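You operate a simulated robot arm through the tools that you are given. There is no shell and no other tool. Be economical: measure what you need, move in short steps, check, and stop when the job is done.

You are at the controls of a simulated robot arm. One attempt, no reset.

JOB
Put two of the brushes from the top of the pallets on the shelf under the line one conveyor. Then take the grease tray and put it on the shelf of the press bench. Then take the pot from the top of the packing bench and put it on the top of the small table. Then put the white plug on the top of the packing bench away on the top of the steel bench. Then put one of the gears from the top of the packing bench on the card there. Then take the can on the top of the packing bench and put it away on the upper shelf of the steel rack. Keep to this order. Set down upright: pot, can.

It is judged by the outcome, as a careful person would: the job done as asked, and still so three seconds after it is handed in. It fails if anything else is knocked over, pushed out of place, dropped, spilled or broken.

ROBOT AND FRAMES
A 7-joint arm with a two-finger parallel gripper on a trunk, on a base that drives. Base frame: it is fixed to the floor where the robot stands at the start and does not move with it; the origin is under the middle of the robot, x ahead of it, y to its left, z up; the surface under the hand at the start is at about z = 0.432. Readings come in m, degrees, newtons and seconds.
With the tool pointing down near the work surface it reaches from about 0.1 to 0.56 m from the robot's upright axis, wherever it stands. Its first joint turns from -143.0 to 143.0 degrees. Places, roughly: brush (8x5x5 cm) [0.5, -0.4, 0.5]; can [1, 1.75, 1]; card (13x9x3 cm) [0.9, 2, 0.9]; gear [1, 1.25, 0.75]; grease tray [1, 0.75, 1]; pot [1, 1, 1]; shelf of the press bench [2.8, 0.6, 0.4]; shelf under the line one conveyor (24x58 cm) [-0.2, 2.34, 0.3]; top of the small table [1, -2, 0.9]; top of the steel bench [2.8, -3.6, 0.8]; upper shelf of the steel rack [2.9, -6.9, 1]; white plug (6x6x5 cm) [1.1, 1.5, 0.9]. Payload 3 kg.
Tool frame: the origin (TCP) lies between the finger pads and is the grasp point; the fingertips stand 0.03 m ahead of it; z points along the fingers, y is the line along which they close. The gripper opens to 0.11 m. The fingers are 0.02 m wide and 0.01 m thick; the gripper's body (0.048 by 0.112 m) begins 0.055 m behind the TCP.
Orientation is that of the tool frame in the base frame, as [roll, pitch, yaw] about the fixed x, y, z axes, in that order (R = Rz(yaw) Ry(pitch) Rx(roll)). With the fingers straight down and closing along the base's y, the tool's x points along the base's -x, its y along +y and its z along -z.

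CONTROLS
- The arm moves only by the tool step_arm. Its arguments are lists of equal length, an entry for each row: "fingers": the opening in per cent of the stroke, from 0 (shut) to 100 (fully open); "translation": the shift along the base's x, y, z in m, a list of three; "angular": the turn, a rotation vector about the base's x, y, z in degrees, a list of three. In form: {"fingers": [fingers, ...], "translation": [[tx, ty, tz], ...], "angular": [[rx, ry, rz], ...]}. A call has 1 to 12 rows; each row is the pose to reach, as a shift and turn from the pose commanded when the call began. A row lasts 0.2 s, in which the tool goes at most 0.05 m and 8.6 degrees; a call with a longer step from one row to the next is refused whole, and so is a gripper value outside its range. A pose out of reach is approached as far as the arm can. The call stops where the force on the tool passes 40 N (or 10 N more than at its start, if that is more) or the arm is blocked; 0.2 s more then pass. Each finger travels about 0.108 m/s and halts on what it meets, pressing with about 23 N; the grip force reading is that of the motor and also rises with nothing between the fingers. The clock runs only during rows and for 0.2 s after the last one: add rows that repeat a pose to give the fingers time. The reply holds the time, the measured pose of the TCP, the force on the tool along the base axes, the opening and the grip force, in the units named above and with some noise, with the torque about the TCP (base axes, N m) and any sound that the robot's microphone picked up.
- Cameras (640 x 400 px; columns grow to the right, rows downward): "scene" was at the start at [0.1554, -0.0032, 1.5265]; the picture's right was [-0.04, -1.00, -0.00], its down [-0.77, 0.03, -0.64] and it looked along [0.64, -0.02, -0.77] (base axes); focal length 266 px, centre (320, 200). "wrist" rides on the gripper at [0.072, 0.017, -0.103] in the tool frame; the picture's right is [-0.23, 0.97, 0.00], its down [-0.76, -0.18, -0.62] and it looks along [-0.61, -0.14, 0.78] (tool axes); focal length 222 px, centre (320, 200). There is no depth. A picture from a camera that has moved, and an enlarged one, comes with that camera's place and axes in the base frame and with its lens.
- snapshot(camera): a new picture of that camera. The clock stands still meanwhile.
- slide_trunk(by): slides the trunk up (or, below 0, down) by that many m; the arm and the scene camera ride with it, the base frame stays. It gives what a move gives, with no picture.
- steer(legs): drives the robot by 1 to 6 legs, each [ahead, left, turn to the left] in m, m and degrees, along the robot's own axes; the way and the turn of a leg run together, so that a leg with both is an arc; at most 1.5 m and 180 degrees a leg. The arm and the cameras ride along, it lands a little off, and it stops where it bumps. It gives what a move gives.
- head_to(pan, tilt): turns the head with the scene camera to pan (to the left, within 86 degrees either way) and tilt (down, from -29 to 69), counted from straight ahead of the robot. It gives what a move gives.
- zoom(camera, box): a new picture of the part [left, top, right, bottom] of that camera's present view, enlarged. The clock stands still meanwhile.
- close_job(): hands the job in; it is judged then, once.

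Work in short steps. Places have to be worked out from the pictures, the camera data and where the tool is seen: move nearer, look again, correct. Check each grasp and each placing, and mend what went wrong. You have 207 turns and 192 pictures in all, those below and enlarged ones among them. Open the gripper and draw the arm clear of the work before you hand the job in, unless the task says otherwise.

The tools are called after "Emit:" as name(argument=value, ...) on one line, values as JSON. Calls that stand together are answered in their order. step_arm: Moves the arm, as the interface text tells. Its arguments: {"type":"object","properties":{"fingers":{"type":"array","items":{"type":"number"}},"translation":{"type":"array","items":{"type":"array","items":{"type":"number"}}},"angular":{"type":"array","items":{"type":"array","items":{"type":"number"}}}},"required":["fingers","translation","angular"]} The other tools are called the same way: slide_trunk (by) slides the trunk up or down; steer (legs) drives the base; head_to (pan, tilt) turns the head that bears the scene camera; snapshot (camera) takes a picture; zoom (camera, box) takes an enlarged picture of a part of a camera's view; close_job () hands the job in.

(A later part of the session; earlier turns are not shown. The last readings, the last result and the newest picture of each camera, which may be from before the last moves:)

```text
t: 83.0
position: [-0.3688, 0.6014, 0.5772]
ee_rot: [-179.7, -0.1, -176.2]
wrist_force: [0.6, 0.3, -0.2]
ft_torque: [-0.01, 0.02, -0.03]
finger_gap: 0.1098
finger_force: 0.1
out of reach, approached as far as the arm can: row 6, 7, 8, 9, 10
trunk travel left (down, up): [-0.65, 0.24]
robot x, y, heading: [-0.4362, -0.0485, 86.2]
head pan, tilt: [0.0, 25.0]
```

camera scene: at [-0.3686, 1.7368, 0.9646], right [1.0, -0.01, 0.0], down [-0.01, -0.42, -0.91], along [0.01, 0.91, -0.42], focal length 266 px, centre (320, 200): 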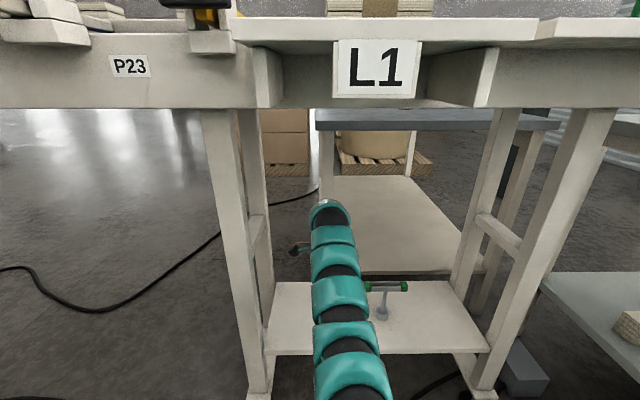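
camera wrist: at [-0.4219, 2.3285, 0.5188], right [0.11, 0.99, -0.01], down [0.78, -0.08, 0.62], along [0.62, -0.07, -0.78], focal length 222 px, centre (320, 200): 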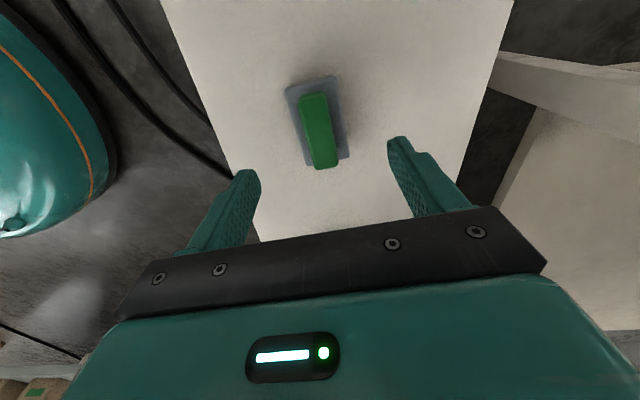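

The base bumped into something behind. I pull forward 0.1 m, retract the arm, then turn right to face the pallet and look.

Emit:
steer(legs=[[0.12, 0, 0]])

Emit:
step_arm(fingers=[100, 100, 100, 100, 100], translation=[[-0.01, -0.04, 0], [-0.02, -0.08, 0], [-0.03, -0.12, 0], [-0.04, -0.15, 0], [-0.05, -0.18, 0]], angular=[[0, 0, 0], [0, 0, 0], [0, 0, 0], [0, 0, 0], [0, 0, 0]])

Emit:
head_to(pan=86, tilt=40)

Emit:
snapshot(camera="scene")

Emit:
head_to(pan=-86, tilt=50)

Emit:
snapshot(camera="scene")

```text
t: 84.3
position: [-0.3643, 0.7179, 0.5757]
ee_rot: [-179.6, -0.1, -176.2]
wrist_force: [0.0, 0.5, -0.1]
ft_torque: [-0.06, 0.04, -0.02]
finger_gap: 0.1102
finger_force: 0.0
trunk travel left (down, up): [-0.65, 0.24]
robot x, y, heading: [-0.4297, 0.062, 86.6]
head pan, tilt: [0.0, 25.0]
```

```text
t: 85.5
position: [-0.412, 0.5364, 0.5805]
ee_rot: [-179.7, 0.0, -176.2]
wrist_force: [-0.4, 0.8, 0.0]
ft_torque: [0.0, 0.03, 0.02]
finger_gap: 0.1097
finger_force: 0.0
trunk travel left (down, up): [-0.65, 0.24]
robot x, y, heading: [-0.4283, 0.0671, 86.4]
head pan, tilt: [0.0, 25.0]
```

```text
t: 87.1
position: [-0.4131, 0.5398, 0.5795]
ee_rot: [-179.6, -0.2, -176.2]
wrist_force: [-0.6, 0.4, 0.4]
ft_torque: [-0.01, 0.01, 0.01]
finger_gap: 0.1101
finger_force: 0.0
trunk travel left (down, up): [-0.65, 0.24]
robot x, y, heading: [-0.4253, 0.065, 86.4]
head pan, tilt: [85.9, 40.0]
```

```text
164 pictures are left
camera scene: at [-0.5092, 0.1549, 1.5413], right [0.13, 0.99, 0.0], down [0.64, -0.09, -0.77], along [-0.76, 0.1, -0.64], focal length 266 px, centre (320, 200)
```

scene: 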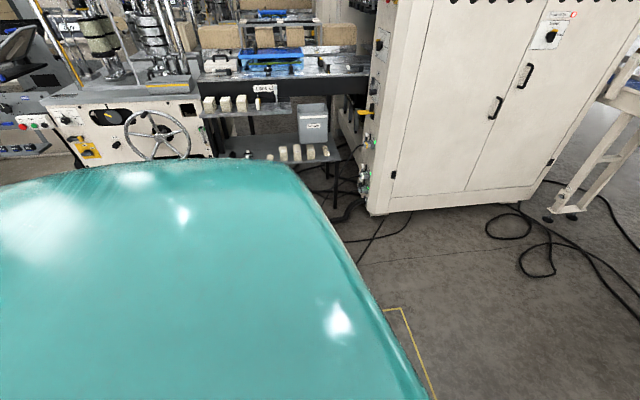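

```text
t: 89.7
position: [-0.4127, 0.5377, 0.5799]
ee_rot: [-179.6, -0.1, -176.2]
wrist_force: [-0.1, 0.1, -0.8]
ft_torque: [0.0, -0.01, 0.01]
finger_gap: 0.1104
finger_force: 0.1
trunk travel left (down, up): [-0.65, 0.24]
robot x, y, heading: [-0.4339, 0.063, 86.4]
head pan, tilt: [-85.9, 50.0]
```

```text
163 pictures are left
camera scene: at [-0.3479, 0.1442, 1.5271], right [0.01, -1.0, 0.0], down [-0.77, -0.01, -0.64], along [0.64, 0.01, -0.77], focal length 266 px, centre (320, 200)
```

scene: 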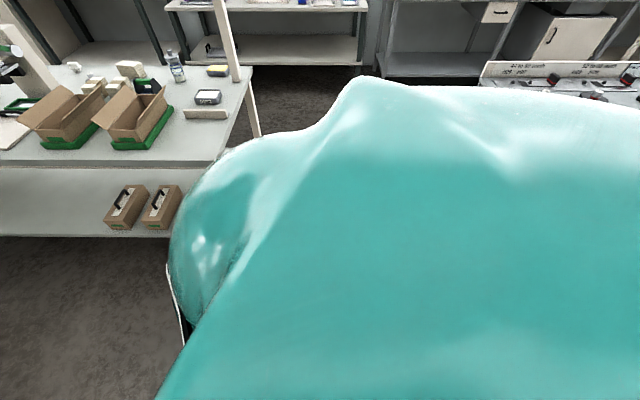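

The body hides what was behind, probably the left-rear machine. I shift right to where the turn was already proven free, then turn right and look.

Emit:
steer(legs=[[0, -0.13, 0], [0, 0, -86.4]])

Emit:
head_to(pan=0, tilt=50)

Emit:
snapshot(camera="scene")

Emit:
head_to(pan=-86, tilt=45)

Emit:
snapshot(camera="scene")

```text
t: 94.7
position: [0.1763, 0.0584, 0.5796]
ee_rot: [-179.5, 0.0, 96.1]
wrist_force: [-0.8, -0.2, 0.4]
ft_torque: [0.0, 0.02, 0.0]
finger_gap: 0.1098
finger_force: 0.1
trunk travel left (down, up): [-0.65, 0.24]
robot x, y, heading: [-0.2922, 0.055, -1.2]
head pan, tilt: [-85.9, 50.0]
```

```text
t: 96.3
position: [0.1753, 0.0591, 0.5801]
ee_rot: [-179.6, -0.1, 96.1]
wrist_force: [-0.5, -0.1, -0.6]
ft_torque: [-0.01, 0.0, 0.04]
finger_gap: 0.1097
finger_force: 0.0
trunk travel left (down, up): [-0.65, 0.24]
robot x, y, heading: [-0.2968, 0.0589, -1.1]
head pan, tilt: [0.0, 50.0]
```

```text
162 pictures are left
camera scene: at [-0.1423, 0.0516, 1.5271], right [-0.02, -1.0, 0.0], down [-0.77, 0.02, -0.64], along [0.64, -0.02, -0.77], focal length 266 px, centre (320, 200)
```

scene: 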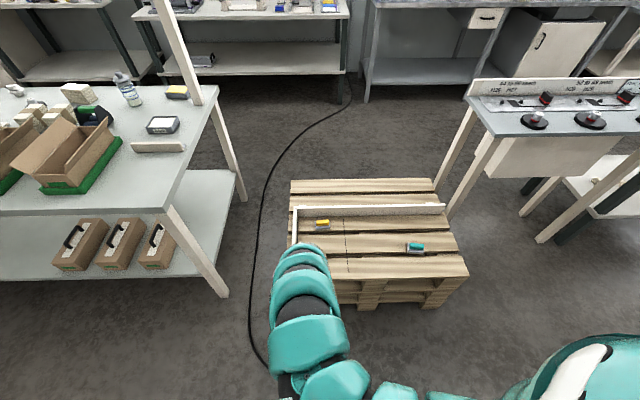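

```text
t: 97.9
position: [0.1758, 0.0587, 0.5798]
ee_rot: [-179.7, -0.1, 96.0]
wrist_force: [-0.2, -0.1, 0.7]
ft_torque: [0.01, 0.03, 0.06]
finger_gap: 0.1101
finger_force: 0.1
trunk travel left (down, up): [-0.65, 0.24]
robot x, y, heading: [-0.3008, 0.0575, -1.5]
head pan, tilt: [-85.9, 45.0]
```

```text
161 pictures are left
camera scene: at [-0.2154, -0.0278, 1.534], right [-1.0, -0.05, 0.0], down [-0.03, 0.71, -0.71], along [0.03, -0.71, -0.71], focal length 266 px, centre (320, 200)
```

scene: 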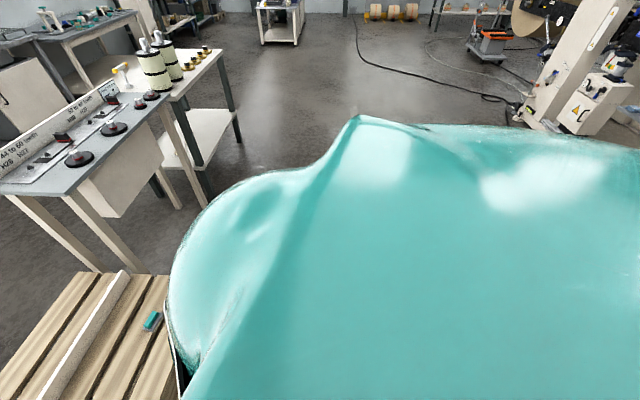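

Everything stands. I move to robot ≈(0.0, −0.38) facing the pallet so that the teal brush is straight ahead.

Emit:
steer(legs=[[0, -0.43, 1.3], [0.3, 0, 0]])

Emit:
step_arm(fingers=[100, 100, 100, 100], translation=[[0, 0, 0], [0, 0, 0], [0, 0, 0], [0, 0, 0]], angular=[[0, 0, -7], [0, 0, -14], [0, 0, -14], [0, 0, -14]])

Emit:
snapshot(camera="wrist")

```text
t: 102.1
position: [0.4653, -0.3446, 0.5791]
ee_rot: [-179.6, -0.1, 97.3]
wrist_force: [0.7, 0.3, 0.4]
ft_torque: [-0.01, -0.04, -0.02]
finger_gap: 0.1103
finger_force: 0.0
trunk travel left (down, up): [-0.65, 0.24]
robot x, y, heading: [-0.0072, -0.3576, -0.2]
head pan, tilt: [-85.9, 45.0]
```

```text
t: 103.1
position: [0.4656, -0.3442, 0.5797]
ee_rot: [-179.6, 0.0, 83.4]
wrist_force: [-0.5, 0.0, 0.0]
ft_torque: [-0.02, 0.04, 0.0]
finger_gap: 0.1101
finger_force: 0.0
trunk travel left (down, up): [-0.65, 0.24]
robot x, y, heading: [-0.0123, -0.3594, 0.1]
head pan, tilt: [-85.9, 45.0]
```

```text
160 pictures are left
camera wrist: at [0.4916, -0.2747, 0.683], right [0.94, -0.34, -0.01], down [-0.26, -0.74, 0.62], along [-0.22, -0.59, -0.78], focal length 222 px, centre (320, 200)
```

wrist: 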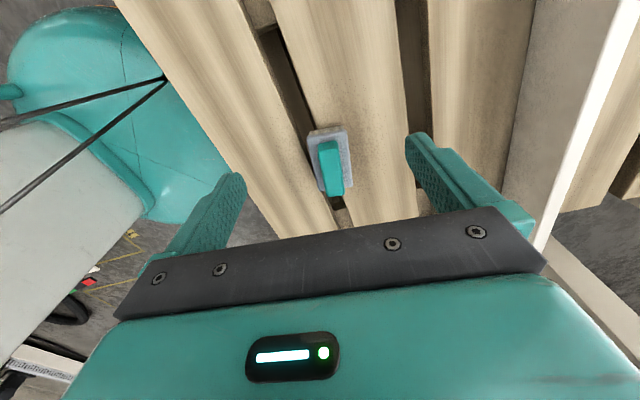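

The teal brush is at ≈(0.458, −0.405), turned −10.5°. I move above, descend to z 0.469 and check before closing.

Emit:
step_arm(fingers=[100, 100, 100, 100, 100, 100], translation=[[-0.003, -0.03, 0], [-0.0076, -0.061, -0.02], [-0.0076, -0.061, -0.06], [-0.0076, -0.061, -0.09], [-0.0076, -0.061, -0.111], [-0.0076, -0.061, -0.111]], angular=[[0, 0, -4], [0, 0, -4], [0, 0, -4], [0, 0, -4], [0, 0, -4], [0, 0, -4]])

Emit:
snapshot(camera="wrist")

```text
t: 104.5
position: [0.4588, -0.4035, 0.4702]
ee_rot: [-179.6, -0.1, 79.4]
wrist_force: [-0.2, 0.3, 0.3]
ft_torque: [0.0, 0.02, 0.0]
finger_gap: 0.1101
finger_force: 0.0
trunk travel left (down, up): [-0.65, 0.24]
robot x, y, heading: [-0.0064, -0.3582, 0.0]
head pan, tilt: [-85.9, 45.0]
```

```text
159 pictures are left
camera wrist: at [0.4895, -0.3355, 0.5741], right [0.92, -0.4, -0.01], down [-0.31, -0.72, 0.62], along [-0.26, -0.57, -0.78], focal length 222 px, centre (320, 200)
```

wrist: 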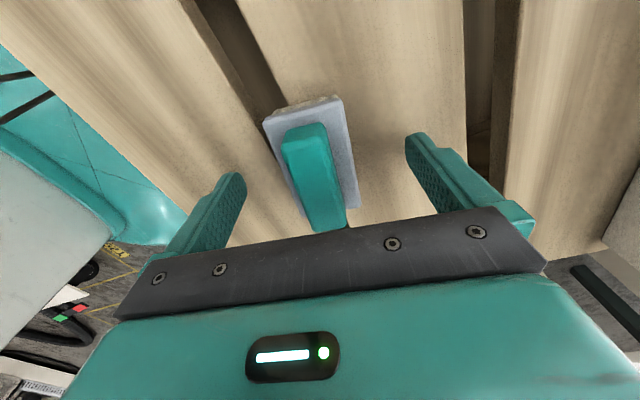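

It is aligned. I close and lift.

Emit:
step_arm(fingers=[0, 0, 0, 0, 0, 0, 0, 0], translation=[[0, 0, 0], [0, 0, 0], [0, 0, 0], [0, 0, 0], [0, 0, 0.03], [0, 0, 0.06], [0.01, 0.02, 0.1], [0.02, 0.04, 0.11]], angular=[[0, 0, 0], [0, 0, 0], [0, 0, 0], [0, 0, 0], [0, 0, 0], [0, 0, 0], [0, 0, 0], [0, 0, 0]])

Emit:
snapshot(camera="wrist")

```text
t: 106.3
position: [0.4794, -0.3653, 0.5763]
ee_rot: [-179.6, 0.1, 79.6]
wrist_force: [-1.0, 0.1, 0.1]
ft_torque: [-0.01, 0.01, -0.02]
finger_gap: 0.0433
finger_force: 22.8
trunk travel left (down, up): [-0.65, 0.24]
robot x, y, heading: [-0.0068, -0.3596, 0.1]
head pan, tilt: [-85.9, 45.0]
```

```text
158 pictures are left
camera wrist: at [0.5094, -0.2976, 0.6807], right [0.92, -0.4, -0.01], down [-0.31, -0.72, 0.62], along [-0.26, -0.57, -0.78], focal length 222 px, centre (320, 200)
```

wrist: 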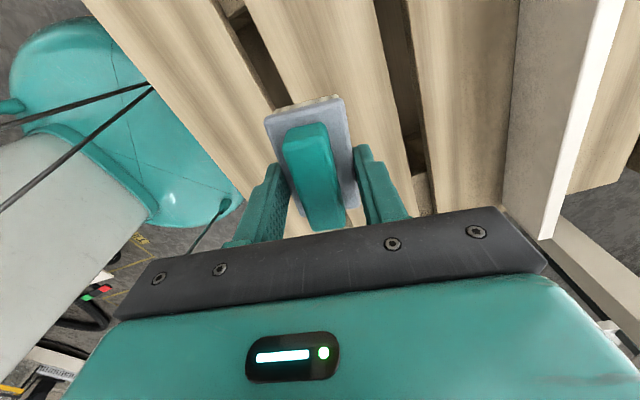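

Teal brush held. I back off the pallet, shift left and turn to face the conveyor.

Emit:
steer(legs=[[-0.3, 0, 0], [0, 0.38, 0], [0, 0, 90], [1.0, 0, 0]])

Emit:
head_to(pan=0, tilt=40)

```text
t: 119.0
position: [-0.2985, 1.5233, 0.5765]
ee_rot: [-179.6, 0.1, 169.3]
wrist_force: [0.1, 0.3, -1.1]
ft_torque: [0.02, 0.02, 0.0]
finger_gap: 0.0434
finger_force: 23.0
trunk travel left (down, up): [-0.65, 0.24]
robot x, y, heading: [-0.3078, 1.0364, 90.3]
head pan, tilt: [-85.9, 45.0]
```

```text
t: 120.6
position: [-0.2991, 1.523, 0.5763]
ee_rot: [-179.5, 0.0, 169.3]
wrist_force: [-0.1, -0.9, -1.1]
ft_torque: [-0.03, 0.02, 0.0]
finger_gap: 0.0433
finger_force: 23.6
trunk travel left (down, up): [-0.65, 0.24]
robot x, y, heading: [-0.3058, 1.0317, 90.0]
head pan, tilt: [0.0, 40.0]
```

I extend the hand outward and up as before, turning the tool +100° so its camera faces the robot.

Emit:
step_arm(fingers=[0, 0, 0, 0, 0, 0, 0, 0, 0, 0, 0, 0], translation=[[0, 0.045, 0], [0, 0.09, 0], [0, 0.135, 0], [0, 0.18, 0], [0, 0.215, 0.02], [0, 0.24, 0.06], [0, 0.255, 0.1], [0, 0.265, 0.145], [0, 0.265, 0.19], [0, 0.265, 0.235], [0, 0.265, 0.28], [0, 0.265, 0.325]], angular=[[0, 0, 8.4], [0, 0, 16.8], [0, 0, 25.2], [0, 0, 33.6], [0, 0, 42], [0, 0, 50.4], [0, 0, 58.8], [0, 0, 67.2], [0, 0, 75.6], [0, 0, 84], [0, 0, 92.4], [0, 0, 100.7]])

Emit:
step_arm(fingers=[0, 0, 0], translation=[[0, 0, 0.045], [0, 0, 0.09], [0, 0, 0.12]], angular=[[0, 0, 0], [0, 0, 0], [0, 0, 0]])

Emit:
slide_trunk(by=-0.3)

Emit:
slide_trunk(by=-0.3)

Emit:
head_to(pan=0, tilt=25)

Emit:
snapshot(camera="scene")

```text
t: 123.2
position: [-0.2998, 1.7858, 0.9034]
ee_rot: [-179.6, 0.0, -89.9]
wrist_force: [-0.4, -0.3, -0.8]
ft_torque: [0.02, 0.01, 0.01]
finger_gap: 0.0431
finger_force: 22.9
out of reach, approached as far as the arm can: row 4, 5, 6, 7, 8
trunk travel left (down, up): [-0.65, 0.24]
robot x, y, heading: [-0.307, 1.0349, 90.0]
head pan, tilt: [0.0, 40.0]
```

```text
t: 124.0
position: [-0.2991, 1.7851, 1.022]
ee_rot: [-179.7, -0.2, -90.0]
wrist_force: [1.4, 0.3, -0.3]
ft_torque: [0.04, 0.03, 0.01]
finger_gap: 0.0433
finger_force: 22.2
trunk travel left (down, up): [-0.65, 0.24]
robot x, y, heading: [-0.3061, 1.0392, 89.7]
head pan, tilt: [0.0, 40.0]
```

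```text
t: 127.0
position: [-0.3002, 1.7852, 0.7215]
ee_rot: [-179.7, -0.2, -90.0]
wrist_force: [0.7, 0.5, -1.1]
ft_torque: [0.02, 0.01, -0.03]
finger_gap: 0.0433
finger_force: 23.3
trunk travel left (down, up): [-0.35, 0.54]
robot x, y, heading: [-0.3093, 1.0345, 89.7]
head pan, tilt: [0.0, 40.0]
```

```text
t: 130.0
position: [-0.2999, 1.7843, 0.4217]
ee_rot: [-179.7, 0.0, -90.0]
wrist_force: [-0.3, 0.7, -2.3]
ft_torque: [0.0, -0.01, 0.0]
finger_gap: 0.0431
finger_force: 22.9
trunk travel left (down, up): [-0.05, 0.84]
robot x, y, heading: [-0.3057, 1.0373, 89.9]
head pan, tilt: [0.0, 40.0]
```

```text
t: 130.7
position: [-0.3016, 1.7841, 0.4212]
ee_rot: [-179.7, -0.1, -90.0]
wrist_force: [0.3, -0.6, -1.0]
ft_torque: [-0.01, 0.0, -0.01]
finger_gap: 0.0437
finger_force: 23.8
trunk travel left (down, up): [-0.05, 0.84]
robot x, y, heading: [-0.3068, 1.0378, 90.2]
head pan, tilt: [0.0, 25.0]
```

```text
157 pictures are left
camera scene: at [-0.3078, 1.2074, 0.9645], right [1.0, 0.0, 0.0], down [0.0, -0.42, -0.91], along [0.0, 0.91, -0.42], focal length 266 px, centre (320, 200)
```

scene: 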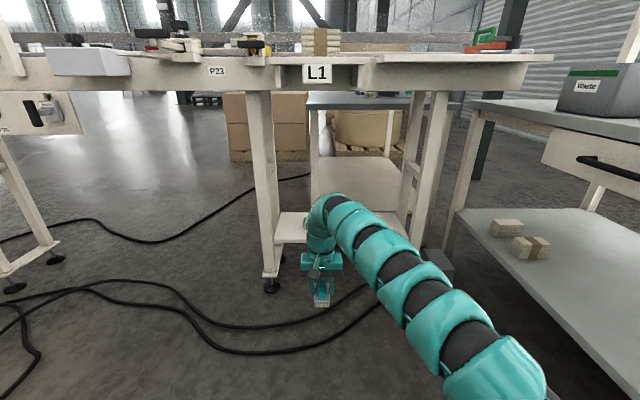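

In this posture the elbow swings to the right and would meet the right conveyor leg. I turn the tool back −100° to get the straight posture again.

Emit:
step_arm(fingers=[0, 0, 0, 0, 0, 0, 0, 0, 0, 0, 0, 0], translation=[[0, 0, 0], [0, 0, 0], [0, 0, 0], [0, 0, 0], [0, 0, 0], [0, 0, 0], [0, 0, 0], [0, 0, 0], [0, 0, 0], [0, 0, 0], [0, 0, 0], [0, 0, 0]], angular=[[0, 0, -8.4], [0, 0, -16.8], [0, 0, -25.2], [0, 0, -33.6], [0, 0, -42], [0, 0, -50.4], [0, 0, -58.8], [0, 0, -67.2], [0, 0, -75.6], [0, 0, -84], [0, 0, -90], [0, 0, -90]])

Emit:
snapshot(camera="scene")

```text
t: 133.3
position: [-0.2995, 1.7852, 0.4225]
ee_rot: [-179.7, -0.2, 179.9]
wrist_force: [-0.2, 0.8, -1.9]
ft_torque: [-0.01, 0.03, 0.01]
finger_gap: 0.0435
finger_force: 23.2
trunk travel left (down, up): [-0.05, 0.84]
robot x, y, heading: [-0.3092, 1.037, 90.0]
head pan, tilt: [0.0, 25.0]
```

```text
156 pictures are left
camera scene: at [-0.3078, 1.2074, 0.9646], right [1.0, 0.0, 0.0], down [0.0, -0.42, -0.91], along [0.0, 0.91, -0.42], focal length 266 px, centre (320, 200)
```

scene: 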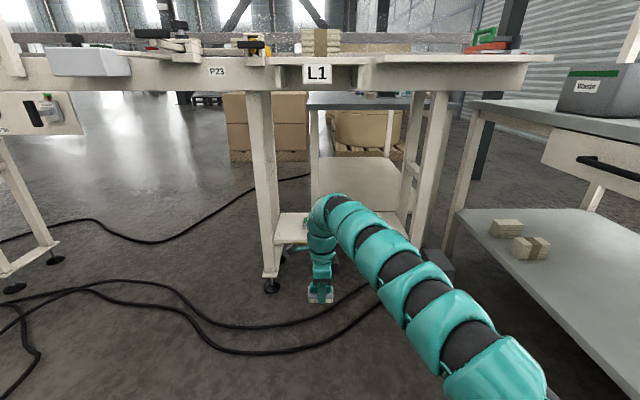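

The elbow stays right, so I retrace exactly: rotate back, raise the trunk, fold the arm while unrotating, then extend without rotation.

Emit:
slide_trunk(by=0.3)

Emit:
slide_trunk(by=0.3)

Emit:
step_arm(fingers=[0, 0, 0, 0, 0, 0, 0, 0, 0, 0, 0, 0], translation=[[0, 0, -0.01], [0, 0, -0.02], [0, 0, -0.03], [0, 0, -0.04], [0, 0, -0.05], [0, 0, -0.06], [0, 0, -0.07], [0, 0, -0.08], [0, 0, -0.09], [0, 0, -0.1], [0, 0, -0.12], [0, 0, -0.12]], angular=[[0, 0, 8.4], [0, 0, 16.8], [0, 0, 25.2], [0, 0, 33.6], [0, 0, 42], [0, 0, 50.4], [0, 0, 58.8], [0, 0, 67.2], [0, 0, 75.6], [0, 0, 84], [0, 0, 90], [0, 0, 90]])

Emit:
step_arm(fingers=[0, 0, 0, 0, 0, 0, 0, 0, 0, 0, 0, 0], translation=[[0, 0, -0.045], [0, 0, -0.09], [0, 0, -0.135], [0, 0, -0.18], [0, -0.01, -0.225], [0, -0.025, -0.265], [0, -0.05, -0.305], [0, -0.085, -0.325], [0, -0.13, -0.325], [0, -0.175, -0.325], [0, -0.22, -0.325], [0, -0.265, -0.325]], angular=[[0, 0, -8.4], [0, 0, -16.8], [0, 0, -25.2], [0, 0, -33.6], [0, 0, -42], [0, 0, -50.4], [0, 0, -58.8], [0, 0, -67.2], [0, 0, -75.6], [0, 0, -84], [0, 0, -92.4], [0, 0, -100.7]])

Emit:
head_to(pan=0, tilt=45)

Emit:
snapshot(camera="scene")

```text
t: 136.3
position: [-0.2993, 1.785, 0.722]
ee_rot: [-179.6, -0.1, -180.0]
wrist_force: [0.0, 0.8, -0.6]
ft_torque: [-0.01, 0.01, 0.0]
finger_gap: 0.0433
finger_force: 22.8
trunk travel left (down, up): [-0.35, 0.54]
robot x, y, heading: [-0.3069, 1.0363, 89.7]
head pan, tilt: [0.0, 25.0]
```

```text
t: 139.3
position: [-0.2992, 1.7849, 1.0216]
ee_rot: [-179.6, 0.0, -180.0]
wrist_force: [0.4, -0.2, -1.1]
ft_torque: [0.02, 0.01, 0.0]
finger_gap: 0.0431
finger_force: 22.8
trunk travel left (down, up): [-0.65, 0.24]
robot x, y, heading: [-0.3102, 1.0365, 89.9]
head pan, tilt: [0.0, 25.0]
```

```text
t: 141.9
position: [-0.2995, 1.7855, 0.9023]
ee_rot: [-179.6, 0.0, -89.9]
wrist_force: [0.5, 0.2, -1.1]
ft_torque: [0.0, 0.02, -0.03]
finger_gap: 0.0432
finger_force: 23.3
trunk travel left (down, up): [-0.65, 0.24]
robot x, y, heading: [-0.3079, 1.0357, 89.8]
head pan, tilt: [0.0, 25.0]
```

```text
t: 144.5
position: [-0.3002, 1.5181, 0.5811]
ee_rot: [-179.7, -0.1, 169.1]
wrist_force: [0.0, -0.7, -1.6]
ft_torque: [-0.01, 0.01, 0.02]
finger_gap: 0.0435
finger_force: 23.2
out of reach, approached as far as the arm can: row 4, 5, 6, 7, 8
trunk travel left (down, up): [-0.65, 0.24]
robot x, y, heading: [-0.3048, 1.0319, 90.1]
head pan, tilt: [0.0, 25.0]
```

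```text
t: 145.4
position: [-0.301, 1.5207, 0.5807]
ee_rot: [-179.6, 0.0, 169.2]
wrist_force: [0.3, 0.0, -1.1]
ft_torque: [0.01, 0.03, -0.01]
finger_gap: 0.0431
finger_force: 22.7
trunk travel left (down, up): [-0.65, 0.24]
robot x, y, heading: [-0.3083, 1.0389, 90.0]
head pan, tilt: [0.0, 45.0]
```

```text
155 pictures are left
camera scene: at [-0.3078, 1.1967, 1.5341], right [1.0, 0.0, 0.0], down [0.0, -0.71, -0.71], along [0.0, 0.71, -0.71], focal length 266 px, centre (320, 200)
```

scene: 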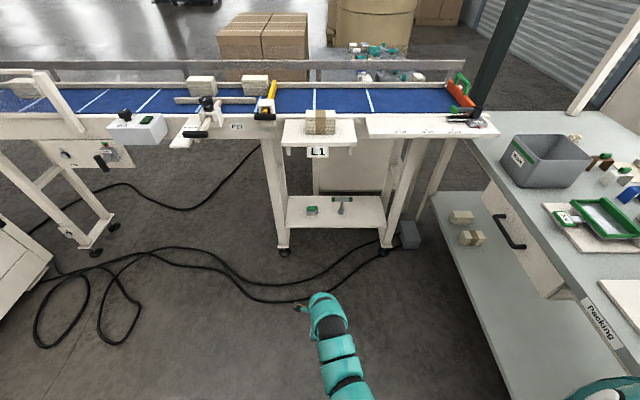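

Back in the folded posture, and the green brush is visible on the shelf. I extend without rotation this time.

Emit:
step_arm(fingers=[0, 0, 0, 0, 0, 0, 0, 0, 0, 0, 0, 0], translation=[[0, 0.045, 0], [0, 0.09, 0], [0, 0.135, 0], [0, 0.18, 0], [0, 0.215, 0.02], [0, 0.24, 0.06], [0, 0.255, 0.1], [0, 0.265, 0.145], [0, 0.265, 0.19], [0, 0.265, 0.235], [0, 0.265, 0.28], [0, 0.265, 0.325]], angular=[[0, 0, 6], [0, 0, 12], [0, 0, 18], [0, 0, 18], [0, 0, 18], [0, 0, 18], [0, 0, 18], [0, 0, 18], [0, 0, 18], [0, 0, 18], [0, 0, 18], [0, 0, 18]])

Emit:
step_arm(fingers=[0, 0, 0], translation=[[0, 0, 0.045], [0, 0, 0.09], [0, 0, 0.12]], angular=[[0, 0, 0], [0, 0, 0], [0, 0, 0]])

Emit:
snapshot(camera="scene")

```text
t: 148.0
position: [-0.302, 1.7856, 0.9052]
ee_rot: [-179.7, 0.0, -172.6]
wrist_force: [0.3, 0.7, -0.7]
ft_torque: [-0.01, -0.03, 0.01]
finger_gap: 0.0434
finger_force: 23.0
out of reach, approached as far as the arm can: row 4, 5, 6, 7, 8
trunk travel left (down, up): [-0.65, 0.24]
robot x, y, heading: [-0.3076, 1.0333, 90.1]
head pan, tilt: [0.0, 45.0]
```

```text
t: 148.8
position: [-0.3025, 1.7844, 1.0213]
ee_rot: [-179.8, -0.1, -172.6]
wrist_force: [0.4, 0.4, -1.5]
ft_torque: [0.03, 0.02, -0.01]
finger_gap: 0.0434
finger_force: 22.9
trunk travel left (down, up): [-0.65, 0.24]
robot x, y, heading: [-0.3042, 1.0356, 89.8]
head pan, tilt: [0.0, 45.0]
```

```text
154 pictures are left
camera scene: at [-0.3074, 1.196, 1.5341], right [1.0, 0.0, 0.0], down [0.0, -0.71, -0.71], along [0.0, 0.71, -0.71], focal length 266 px, centre (320, 200)
```

scene: 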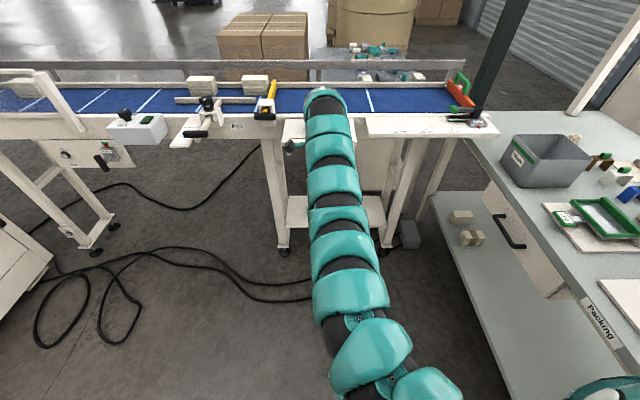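

The arm is nearly straight now. I lower the trunk, shift right and go forward partway, then check.

Emit:
slide_trunk(by=-0.3)

Emit:
slide_trunk(by=-0.3)

Emit:
steer(legs=[[0, -0.3, 0], [0.25, 0, 0]])

Emit:
head_to(pan=0, tilt=30)

Emit:
snapshot(camera="scene")

```text
t: 151.8
position: [-0.3023, 1.7851, 0.72]
ee_rot: [-179.7, -0.1, -172.7]
wrist_force: [0.3, 0.4, -1.0]
ft_torque: [-0.03, 0.02, 0.02]
finger_gap: 0.0433
finger_force: 23.3
trunk travel left (down, up): [-0.35, 0.54]
robot x, y, heading: [-0.3055, 1.0364, 90.2]
head pan, tilt: [0.0, 45.0]
```

```text
t: 154.8
position: [-0.3021, 1.7842, 0.4203]
ee_rot: [-179.5, -0.1, -172.7]
wrist_force: [0.0, -0.2, -1.6]
ft_torque: [0.01, 0.0, 0.04]
finger_gap: 0.0433
finger_force: 23.4
trunk travel left (down, up): [-0.05, 0.84]
robot x, y, heading: [-0.3105, 1.0317, 89.9]
head pan, tilt: [0.0, 45.0]
```

```text
t: 158.2
position: [-0.0047, 2.0293, 0.4205]
ee_rot: [-179.7, -0.1, -172.9]
wrist_force: [-0.7, 0.6, -0.3]
ft_torque: [0.0, -0.03, -0.02]
finger_gap: 0.0432
finger_force: 22.9
trunk travel left (down, up): [-0.05, 0.84]
robot x, y, heading: [-0.0136, 1.2808, 89.7]
head pan, tilt: [0.0, 45.0]
```

```text
t: 158.9
position: [-0.0049, 2.0296, 0.4206]
ee_rot: [-179.7, -0.2, -172.8]
wrist_force: [0.2, 0.0, -1.8]
ft_torque: [0.02, 0.01, 0.01]
finger_gap: 0.0436
finger_force: 22.9
trunk travel left (down, up): [-0.05, 0.84]
robot x, y, heading: [-0.0096, 1.2817, 89.7]
head pan, tilt: [0.0, 30.0]
```

```text
153 pictures are left
camera scene: at [-0.0115, 1.4504, 0.9565], right [1.0, -0.01, 0.0], down [0.0, -0.5, -0.87], along [0.0, 0.87, -0.5], focal length 266 px, centre (320, 200)
```

scene: 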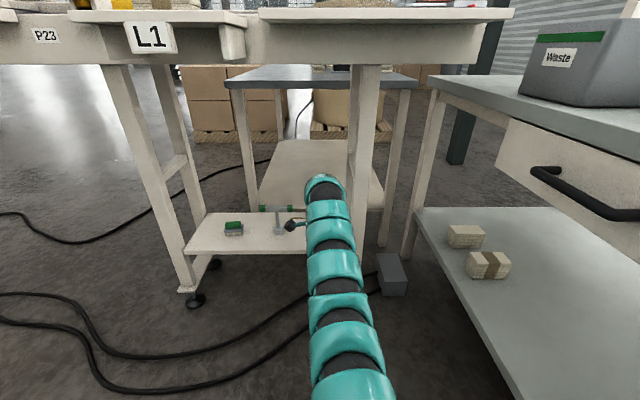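

The right leg's inner edge is x≈0.077, with the wrist just left of it. I aim for TCP ≈(−0.02, 2.265), driving forward 0.235 with a 12 mm shift left.

Emit:
steer(legs=[[0.235, 0.014, 0.2]])

Emit:
snapshot(camera="wrist")

Emit:
snapshot(camera="scene")

```text
t: 160.7
position: [-0.0195, 2.267, 0.4201]
ee_rot: [-179.7, -0.1, -172.7]
wrist_force: [0.5, 0.3, 0.4]
ft_torque: [0.03, 0.02, -0.03]
finger_gap: 0.0435
finger_force: 23.1
trunk travel left (down, up): [-0.05, 0.84]
robot x, y, heading: [-0.0262, 1.516, 89.7]
head pan, tilt: [0.0, 30.0]
```

```text
152 pictures are left
camera wrist: at [-0.0939, 2.2738, 0.524], right [0.1, 0.99, -0.01], down [0.78, -0.08, 0.62], along [0.62, -0.07, -0.78], focal length 222 px, centre (320, 200)
```

wrist: 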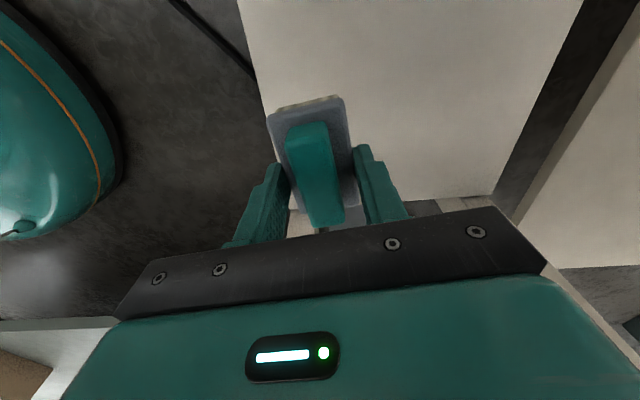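

```text
151 pictures are left
camera scene: at [-0.025, 1.6869, 0.9566], right [1.0, 0.0, 0.0], down [0.0, -0.5, -0.87], along [0.0, 0.87, -0.5], focal length 266 px, centre (320, 200)
```

scene: 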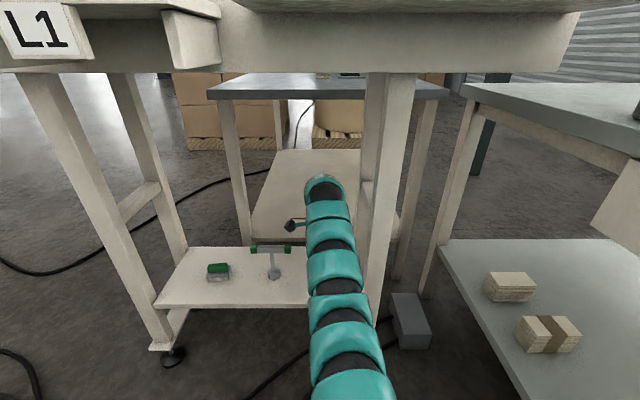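

Shelf edges are good. I nudge slightly (+12 mm x, −8 mm y) to keep the wrist camera clear of the T-bar, and lower to near contact.

Emit:
step_arm(fingers=[0, 0, 0, 0, 0], translation=[[0.012, -0.008, 0], [0.012, -0.008, -0.03], [0.012, -0.008, -0.06], [0.012, -0.008, -0.077], [0.012, -0.008, -0.077]], angular=[[0, 0, 0], [0, 0, 0], [0, 0, 0], [0, 0, 0], [0, 0, 0]])

Emit:
step_arm(fingers=[0, 0, 0, 0, 0], translation=[[0, 0, -0.003], [0, 0, -0.006], [0, 0, -0.008], [0, 0, -0.008], [0, 0, -0.008]], angular=[[0, 0, 0], [0, 0, 0], [0, 0, 0], [0, 0, 0], [0, 0, 0]])

Emit:
snapshot(camera="scene")

```text
t: 161.9
position: [-0.0068, 2.26, 0.3424]
ee_rot: [-179.7, -0.1, -172.8]
wrist_force: [0.3, 0.1, -2.3]
ft_torque: [0.01, 0.02, 0.0]
finger_gap: 0.0432
finger_force: 23.3
trunk travel left (down, up): [-0.05, 0.84]
robot x, y, heading: [-0.023, 1.52, 89.8]
head pan, tilt: [0.0, 30.0]
```

```text
t: 163.1
position: [-0.0069, 2.2574, 0.3366]
ee_rot: [-179.8, -0.1, -172.7]
wrist_force: [1.8, 6.4, 18.0]
ft_torque: [0.15, -0.01, -0.02]
finger_gap: 0.0431
finger_force: 23.2
trunk travel left (down, up): [-0.05, 0.84]
robot x, y, heading: [-0.0235, 1.5143, 89.8]
head pan, tilt: [0.0, 30.0]
```

```text
150 pictures are left
camera scene: at [-0.025, 1.6858, 0.9569], right [1.0, 0.0, 0.0], down [0.0, -0.5, -0.87], along [0.0, 0.87, -0.5], focal length 266 px, centre (320, 200)
```

scene: 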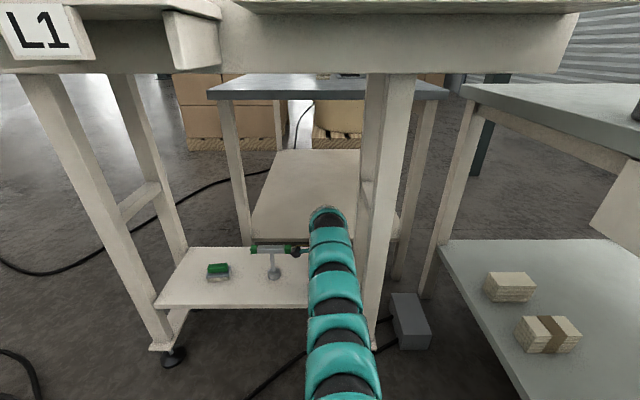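

Contact; the T-handle is undisturbed. I release and rise.

Emit:
step_arm(fingers=[60, 75, 75, 75, 75, 75], translation=[[0, 0, 0.002], [0, 0, 0.002], [0, 0, 0.002], [0, 0, 0.03], [0, 0, 0.06], [0, 0, 0.08]], angular=[[0, 0, 0], [0, 0, 0], [0, 0, 0], [0, 0, 0], [0, 0, 0], [0, 0, 0]])

Emit:
snapshot(camera="wrist")

Emit:
steer(legs=[[-0.5, 0, 0]])

Emit:
snapshot(camera="scene")

```text
t: 164.5
position: [-0.008, 2.2587, 0.4165]
ee_rot: [-179.8, -0.1, -172.7]
wrist_force: [0.0, -0.4, -0.5]
ft_torque: [0.02, -0.01, -0.03]
finger_gap: 0.0826
finger_force: 0.2
trunk travel left (down, up): [-0.05, 0.84]
robot x, y, heading: [-0.0245, 1.5205, 89.8]
head pan, tilt: [0.0, 30.0]
```

```text
149 pictures are left
camera wrist: at [-0.0823, 2.2662, 0.5194], right [0.1, 0.99, 0.0], down [0.78, -0.08, 0.62], along [0.62, -0.07, -0.78], focal length 222 px, centre (320, 200)
```

wrist: 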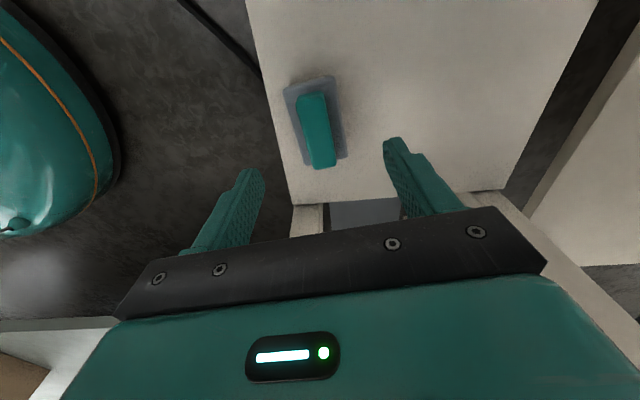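

```text
t: 167.5
position: [-0.0043, 1.7555, 0.415]
ee_rot: [-179.7, -0.1, -173.1]
wrist_force: [0.0, 0.6, -0.3]
ft_torque: [0.02, 0.01, 0.0]
finger_gap: 0.0824
finger_force: 0.0
trunk travel left (down, up): [-0.05, 0.84]
robot x, y, heading: [-0.028, 1.0142, 89.5]
head pan, tilt: [0.0, 30.0]
```

```text
148 pictures are left
camera scene: at [-0.0268, 1.185, 0.9566], right [1.0, -0.01, 0.0], down [-0.01, -0.5, -0.87], along [0.01, 0.87, -0.5], focal length 266 px, centre (320, 200)
```

scene: 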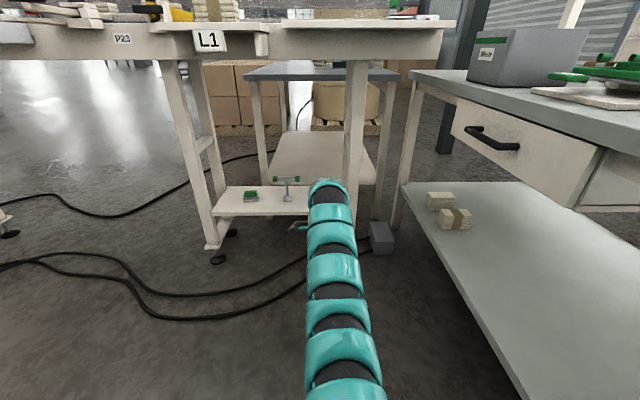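

Both brushes are placed. Next is the grease tray: I raise the trunk and look at the packing bench on the right.

Emit:
slide_trunk(by=0.4)

Emit:
slide_trunk(by=0.3)

Emit:
head_to(pan=-86, tilt=40)

Emit:
snapshot(camera="scene")

Emit:
head_to(pan=-50, tilt=40)

Emit:
snapshot(camera="scene")

```text
t: 171.3
position: [-0.0048, 1.7563, 0.8151]
ee_rot: [-179.7, 0.0, -173.0]
wrist_force: [-0.7, -0.4, -0.1]
ft_torque: [-0.02, -0.02, -0.01]
finger_gap: 0.0823
finger_force: 0.0
trunk travel left (down, up): [-0.45, 0.44]
robot x, y, heading: [-0.0284, 1.0144, 89.2]
head pan, tilt: [0.0, 30.0]
```

```text
t: 174.3
position: [-0.0052, 1.7565, 1.1154]
ee_rot: [-179.7, -0.1, -173.1]
wrist_force: [0.5, 0.3, 0.7]
ft_torque: [0.02, 0.03, 0.03]
finger_gap: 0.0825
finger_force: 0.1
trunk travel left (down, up): [-0.75, 0.14]
robot x, y, heading: [-0.0249, 1.0166, 89.4]
head pan, tilt: [0.0, 30.0]
```

```text
t: 175.9
position: [-0.0041, 1.7558, 1.1164]
ee_rot: [-179.7, -0.2, -173.1]
wrist_force: [0.6, -0.8, -1.3]
ft_torque: [0.01, -0.02, 0.03]
finger_gap: 0.0825
finger_force: 0.1
trunk travel left (down, up): [-0.75, 0.14]
robot x, y, heading: [-0.0279, 1.0152, 89.4]
head pan, tilt: [-85.9, 40.0]
```

```text
147 pictures are left
camera scene: at [0.0572, 1.0998, 1.6413], right [0.06, -1.0, 0.0], down [-0.64, -0.04, -0.77], along [0.76, 0.05, -0.64], focal length 266 px, centre (320, 200)
```

scene: 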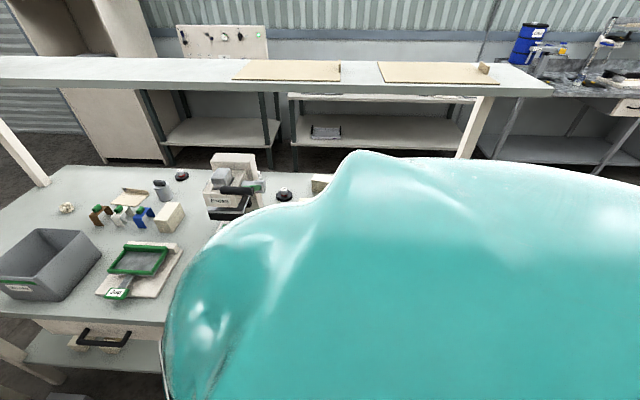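

```text
t: 176.9
position: [-0.0055, 1.7564, 1.1146]
ee_rot: [-179.6, -0.2, -173.1]
wrist_force: [-0.2, -0.2, -0.3]
ft_torque: [0.04, -0.02, 0.02]
finger_gap: 0.0824
finger_force: 0.0
trunk travel left (down, up): [-0.75, 0.14]
robot x, y, heading: [-0.0266, 1.0135, 89.2]
head pan, tilt: [-50.0, 40.0]
```

```text
146 pictures are left
camera scene: at [0.038, 1.1485, 1.6413], right [0.63, -0.77, 0.0], down [-0.5, -0.41, -0.77], along [0.59, 0.49, -0.64], focal length 266 px, centre (320, 200)
```

scene: 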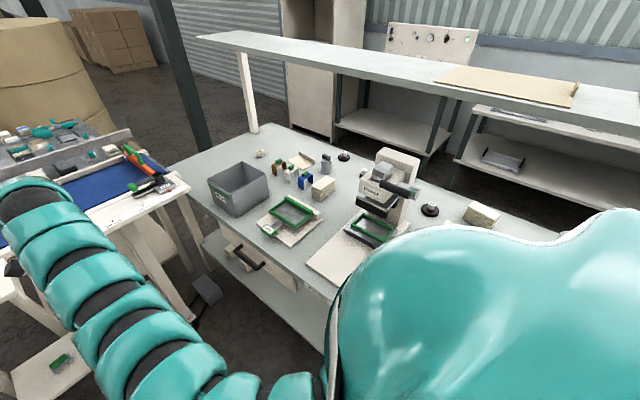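

The waste bin, screens and press are at the far end of the bench. I step left to clear, turn to face the bench, and look.

Emit:
steer(legs=[[0, 0.38, 0], [0, 0, -89.5]])

Emit:
head_to(pan=0, tilt=30)

Emit:
snapshot(camera="scene")

```text
t: 183.1
position: [0.3385, 0.9948, 1.1146]
ee_rot: [-179.7, -0.1, 96.7]
wrist_force: [-0.1, -0.2, 0.0]
ft_torque: [-0.02, 0.0, -0.03]
finger_gap: 0.0822
finger_force: 0.1
trunk travel left (down, up): [-0.75, 0.14]
robot x, y, heading: [-0.4043, 1.0193, -1.1]
head pan, tilt: [-50.0, 40.0]
```

```text
t: 184.3
position: [0.3399, 0.9946, 1.1148]
ee_rot: [-179.7, -0.1, 96.7]
wrist_force: [-0.7, 0.5, -0.3]
ft_torque: [0.0, -0.01, -0.01]
finger_gap: 0.0826
finger_force: 0.1
trunk travel left (down, up): [-0.75, 0.14]
robot x, y, heading: [-0.4032, 1.0218, -0.4]
head pan, tilt: [0.0, 30.0]
```

```text
145 pictures are left
camera scene: at [-0.2323, 1.0158, 1.6566], right [-0.01, -1.0, 0.0], down [-0.5, 0.01, -0.87], along [0.87, -0.01, -0.5], focal length 266 px, centre (320, 200)
```

scene: 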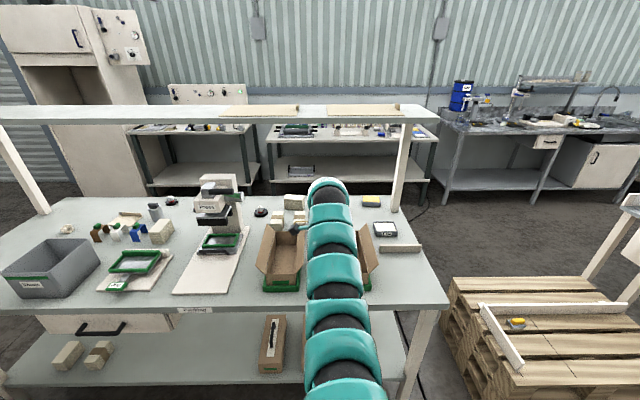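

Emit:
zoom(camera="scene", box=[0, 160, 256, 320])

Emit:
zoom(camera="scene", box=[230, 170, 454, 310])

Emit:
zoom(camera="scene", box=[100, 80, 452, 300])

```text
2.50 times, centred on (128, 240) of scene
camera zoom: at [-0.2323, 1.0158, 1.6566], right [-0.01, -1.0, 0.0], down [-0.5, 0.01, -0.87], along [0.87, -0.01, -0.5], focal length 666 px, centre (800, 100)
```

zoom: 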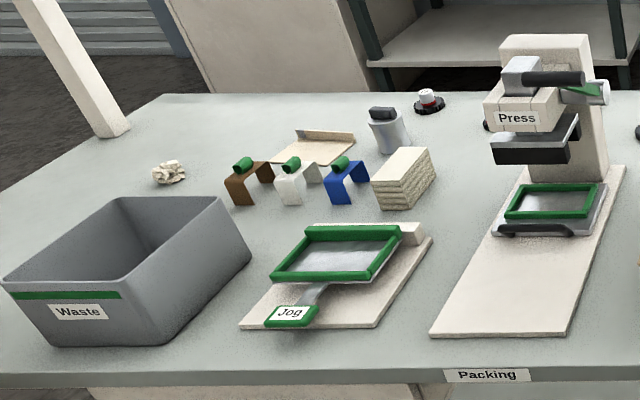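

```text
2.86 times, centred on (342, 240) of scene
camera zoom: at [-0.2323, 1.0158, 1.6566], right [-0.01, -1.0, 0.0], down [-0.5, 0.01, -0.87], along [0.87, -0.01, -0.5], focal length 761 px, centre (257, 86)
```

zoom: 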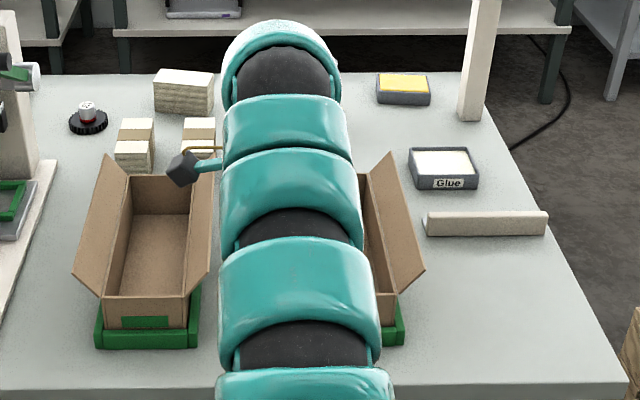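

```text
1.82 times, centred on (276, 190) of scene
camera zoom: at [-0.2323, 1.0158, 1.6566], right [-0.01, -1.0, 0.0], down [-0.5, 0.01, -0.87], along [0.87, -0.01, -0.5], focal length 484 px, centre (400, 218)
```

zoom: 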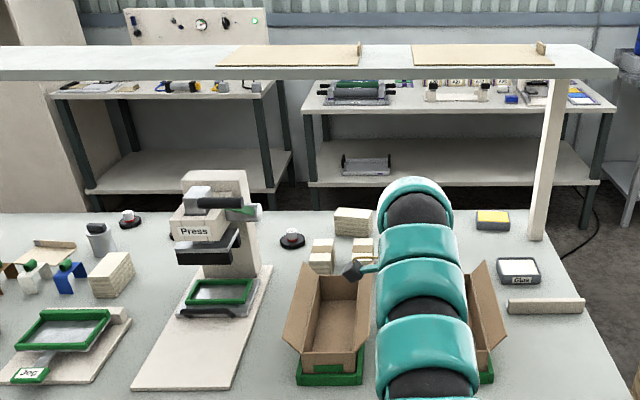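

Grease tray = yellow-filled tray at ≈(1.04, 0.72); gears ≈(0.95, 1.29) and (1.06, 1.82); can ≈(0.89, 1.83); card ≈(0.89, 1.97). I slide right to y≈0.72 to line up with the grease tray and see what is behind the arm.

Emit:
steer(legs=[[0, -0.3, 0.5]])

Emit:
head_to(pan=15, tilt=30)

Emit:
snapshot(camera="scene")

Emit:
zoom(camera="scene", box=[200, 140, 456, 300])

```text
t: 186.3
position: [0.3387, 0.7079, 1.1145]
ee_rot: [-179.7, -0.1, 97.4]
wrist_force: [0.5, -0.4, 0.2]
ft_torque: [0.05, 0.02, -0.03]
finger_gap: 0.0825
finger_force: 0.1
trunk travel left (down, up): [-0.75, 0.14]
robot x, y, heading: [-0.4042, 0.7205, 0.1]
head pan, tilt: [0.0, 30.0]
```

```text
t: 187.1
position: [0.3387, 0.7077, 1.1148]
ee_rot: [-179.7, -0.1, 97.4]
wrist_force: [0.7, -0.2, 0.2]
ft_torque: [0.02, -0.01, -0.01]
finger_gap: 0.0823
finger_force: 0.0
trunk travel left (down, up): [-0.75, 0.14]
robot x, y, heading: [-0.4064, 0.7222, -0.1]
head pan, tilt: [15.0, 30.0]
```

```text
141 pictures are left
camera scene: at [-0.2373, 0.7456, 1.6566], right [0.26, -0.97, 0.0], down [-0.48, -0.13, -0.87], along [0.84, 0.22, -0.5], focal length 266 px, centre (320, 200)
```

scene: 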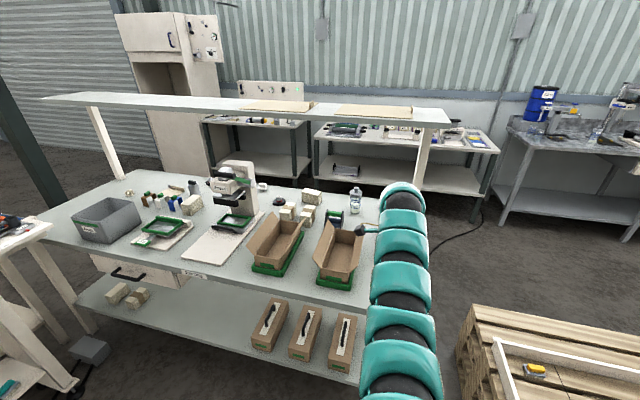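

```text
2.50 times, centred on (328, 220) of scene
camera zoom: at [-0.2373, 0.7456, 1.6566], right [0.26, -0.97, 0.0], down [-0.48, -0.13, -0.87], along [0.84, 0.22, -0.5], focal length 666 px, centre (300, 150)
```

zoom: 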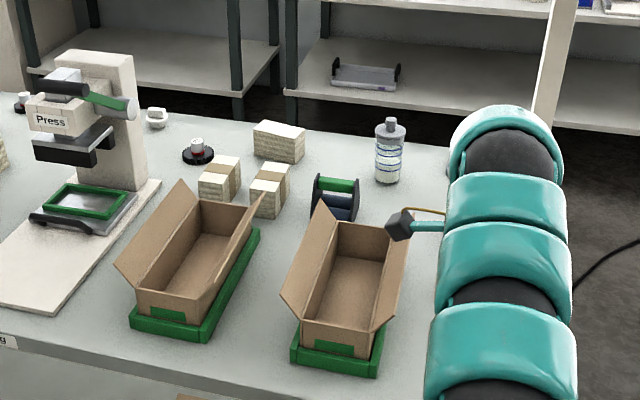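

White plug at ≈(1.065, 1.45); the striped bottle at ≈(0.96, 0.87) looks to be the pot. I drive up to the bench (robot x≈0.08) with the hand over free space at 1.11.

Emit:
steer(legs=[[0.3, 0, 0], [0.17, 0, 0]])

Emit:
head_to(pan=0, tilt=40)

Emit:
snapshot(camera="scene")

Emit:
snapshot(camera="wrist")

```text
t: 190.2
position: [0.8117, 0.7011, 1.1145]
ee_rot: [-179.6, -0.1, 97.1]
wrist_force: [-0.1, -1.0, -1.3]
ft_torque: [-0.02, 0.04, 0.03]
finger_gap: 0.0827
finger_force: 0.1
trunk travel left (down, up): [-0.75, 0.14]
robot x, y, heading: [0.0702, 0.7197, -0.3]
head pan, tilt: [15.0, 30.0]
```

```text
t: 191.0
position: [0.812, 0.7012, 1.1158]
ee_rot: [-179.7, -0.1, 97.1]
wrist_force: [-0.2, 0.8, 0.3]
ft_torque: [0.02, 0.01, 0.06]
finger_gap: 0.0827
finger_force: 0.0
trunk travel left (down, up): [-0.75, 0.14]
robot x, y, heading: [0.0711, 0.7186, -0.3]
head pan, tilt: [0.0, 40.0]
```

```text
139 pictures are left
camera scene: at [0.2339, 0.7187, 1.6413], right [-0.01, -1.0, 0.0], down [-0.64, 0.0, -0.77], along [0.77, 0.0, -0.64], focal length 266 px, centre (320, 200)
```

scene: 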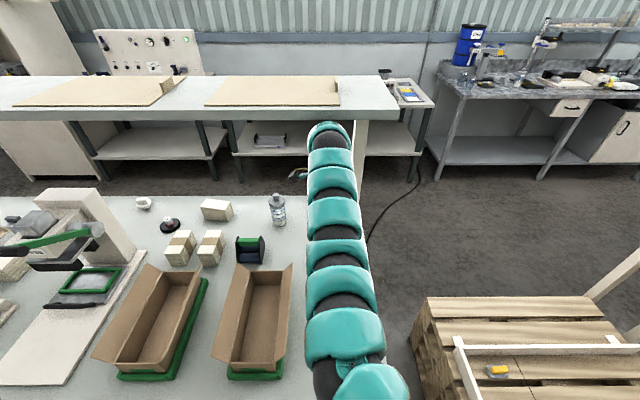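

```text
138 pictures are left
camera wrist: at [0.8195, 0.7748, 1.2189], right [0.99, -0.11, -0.01], down [-0.08, -0.78, 0.62], along [-0.07, -0.62, -0.78], focal length 222 px, centre (320, 200)
```

wrist: 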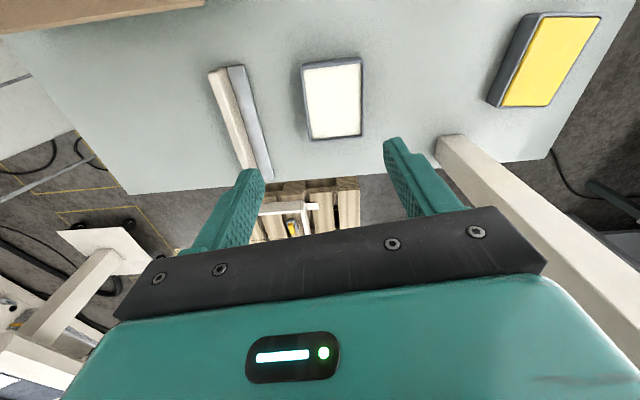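

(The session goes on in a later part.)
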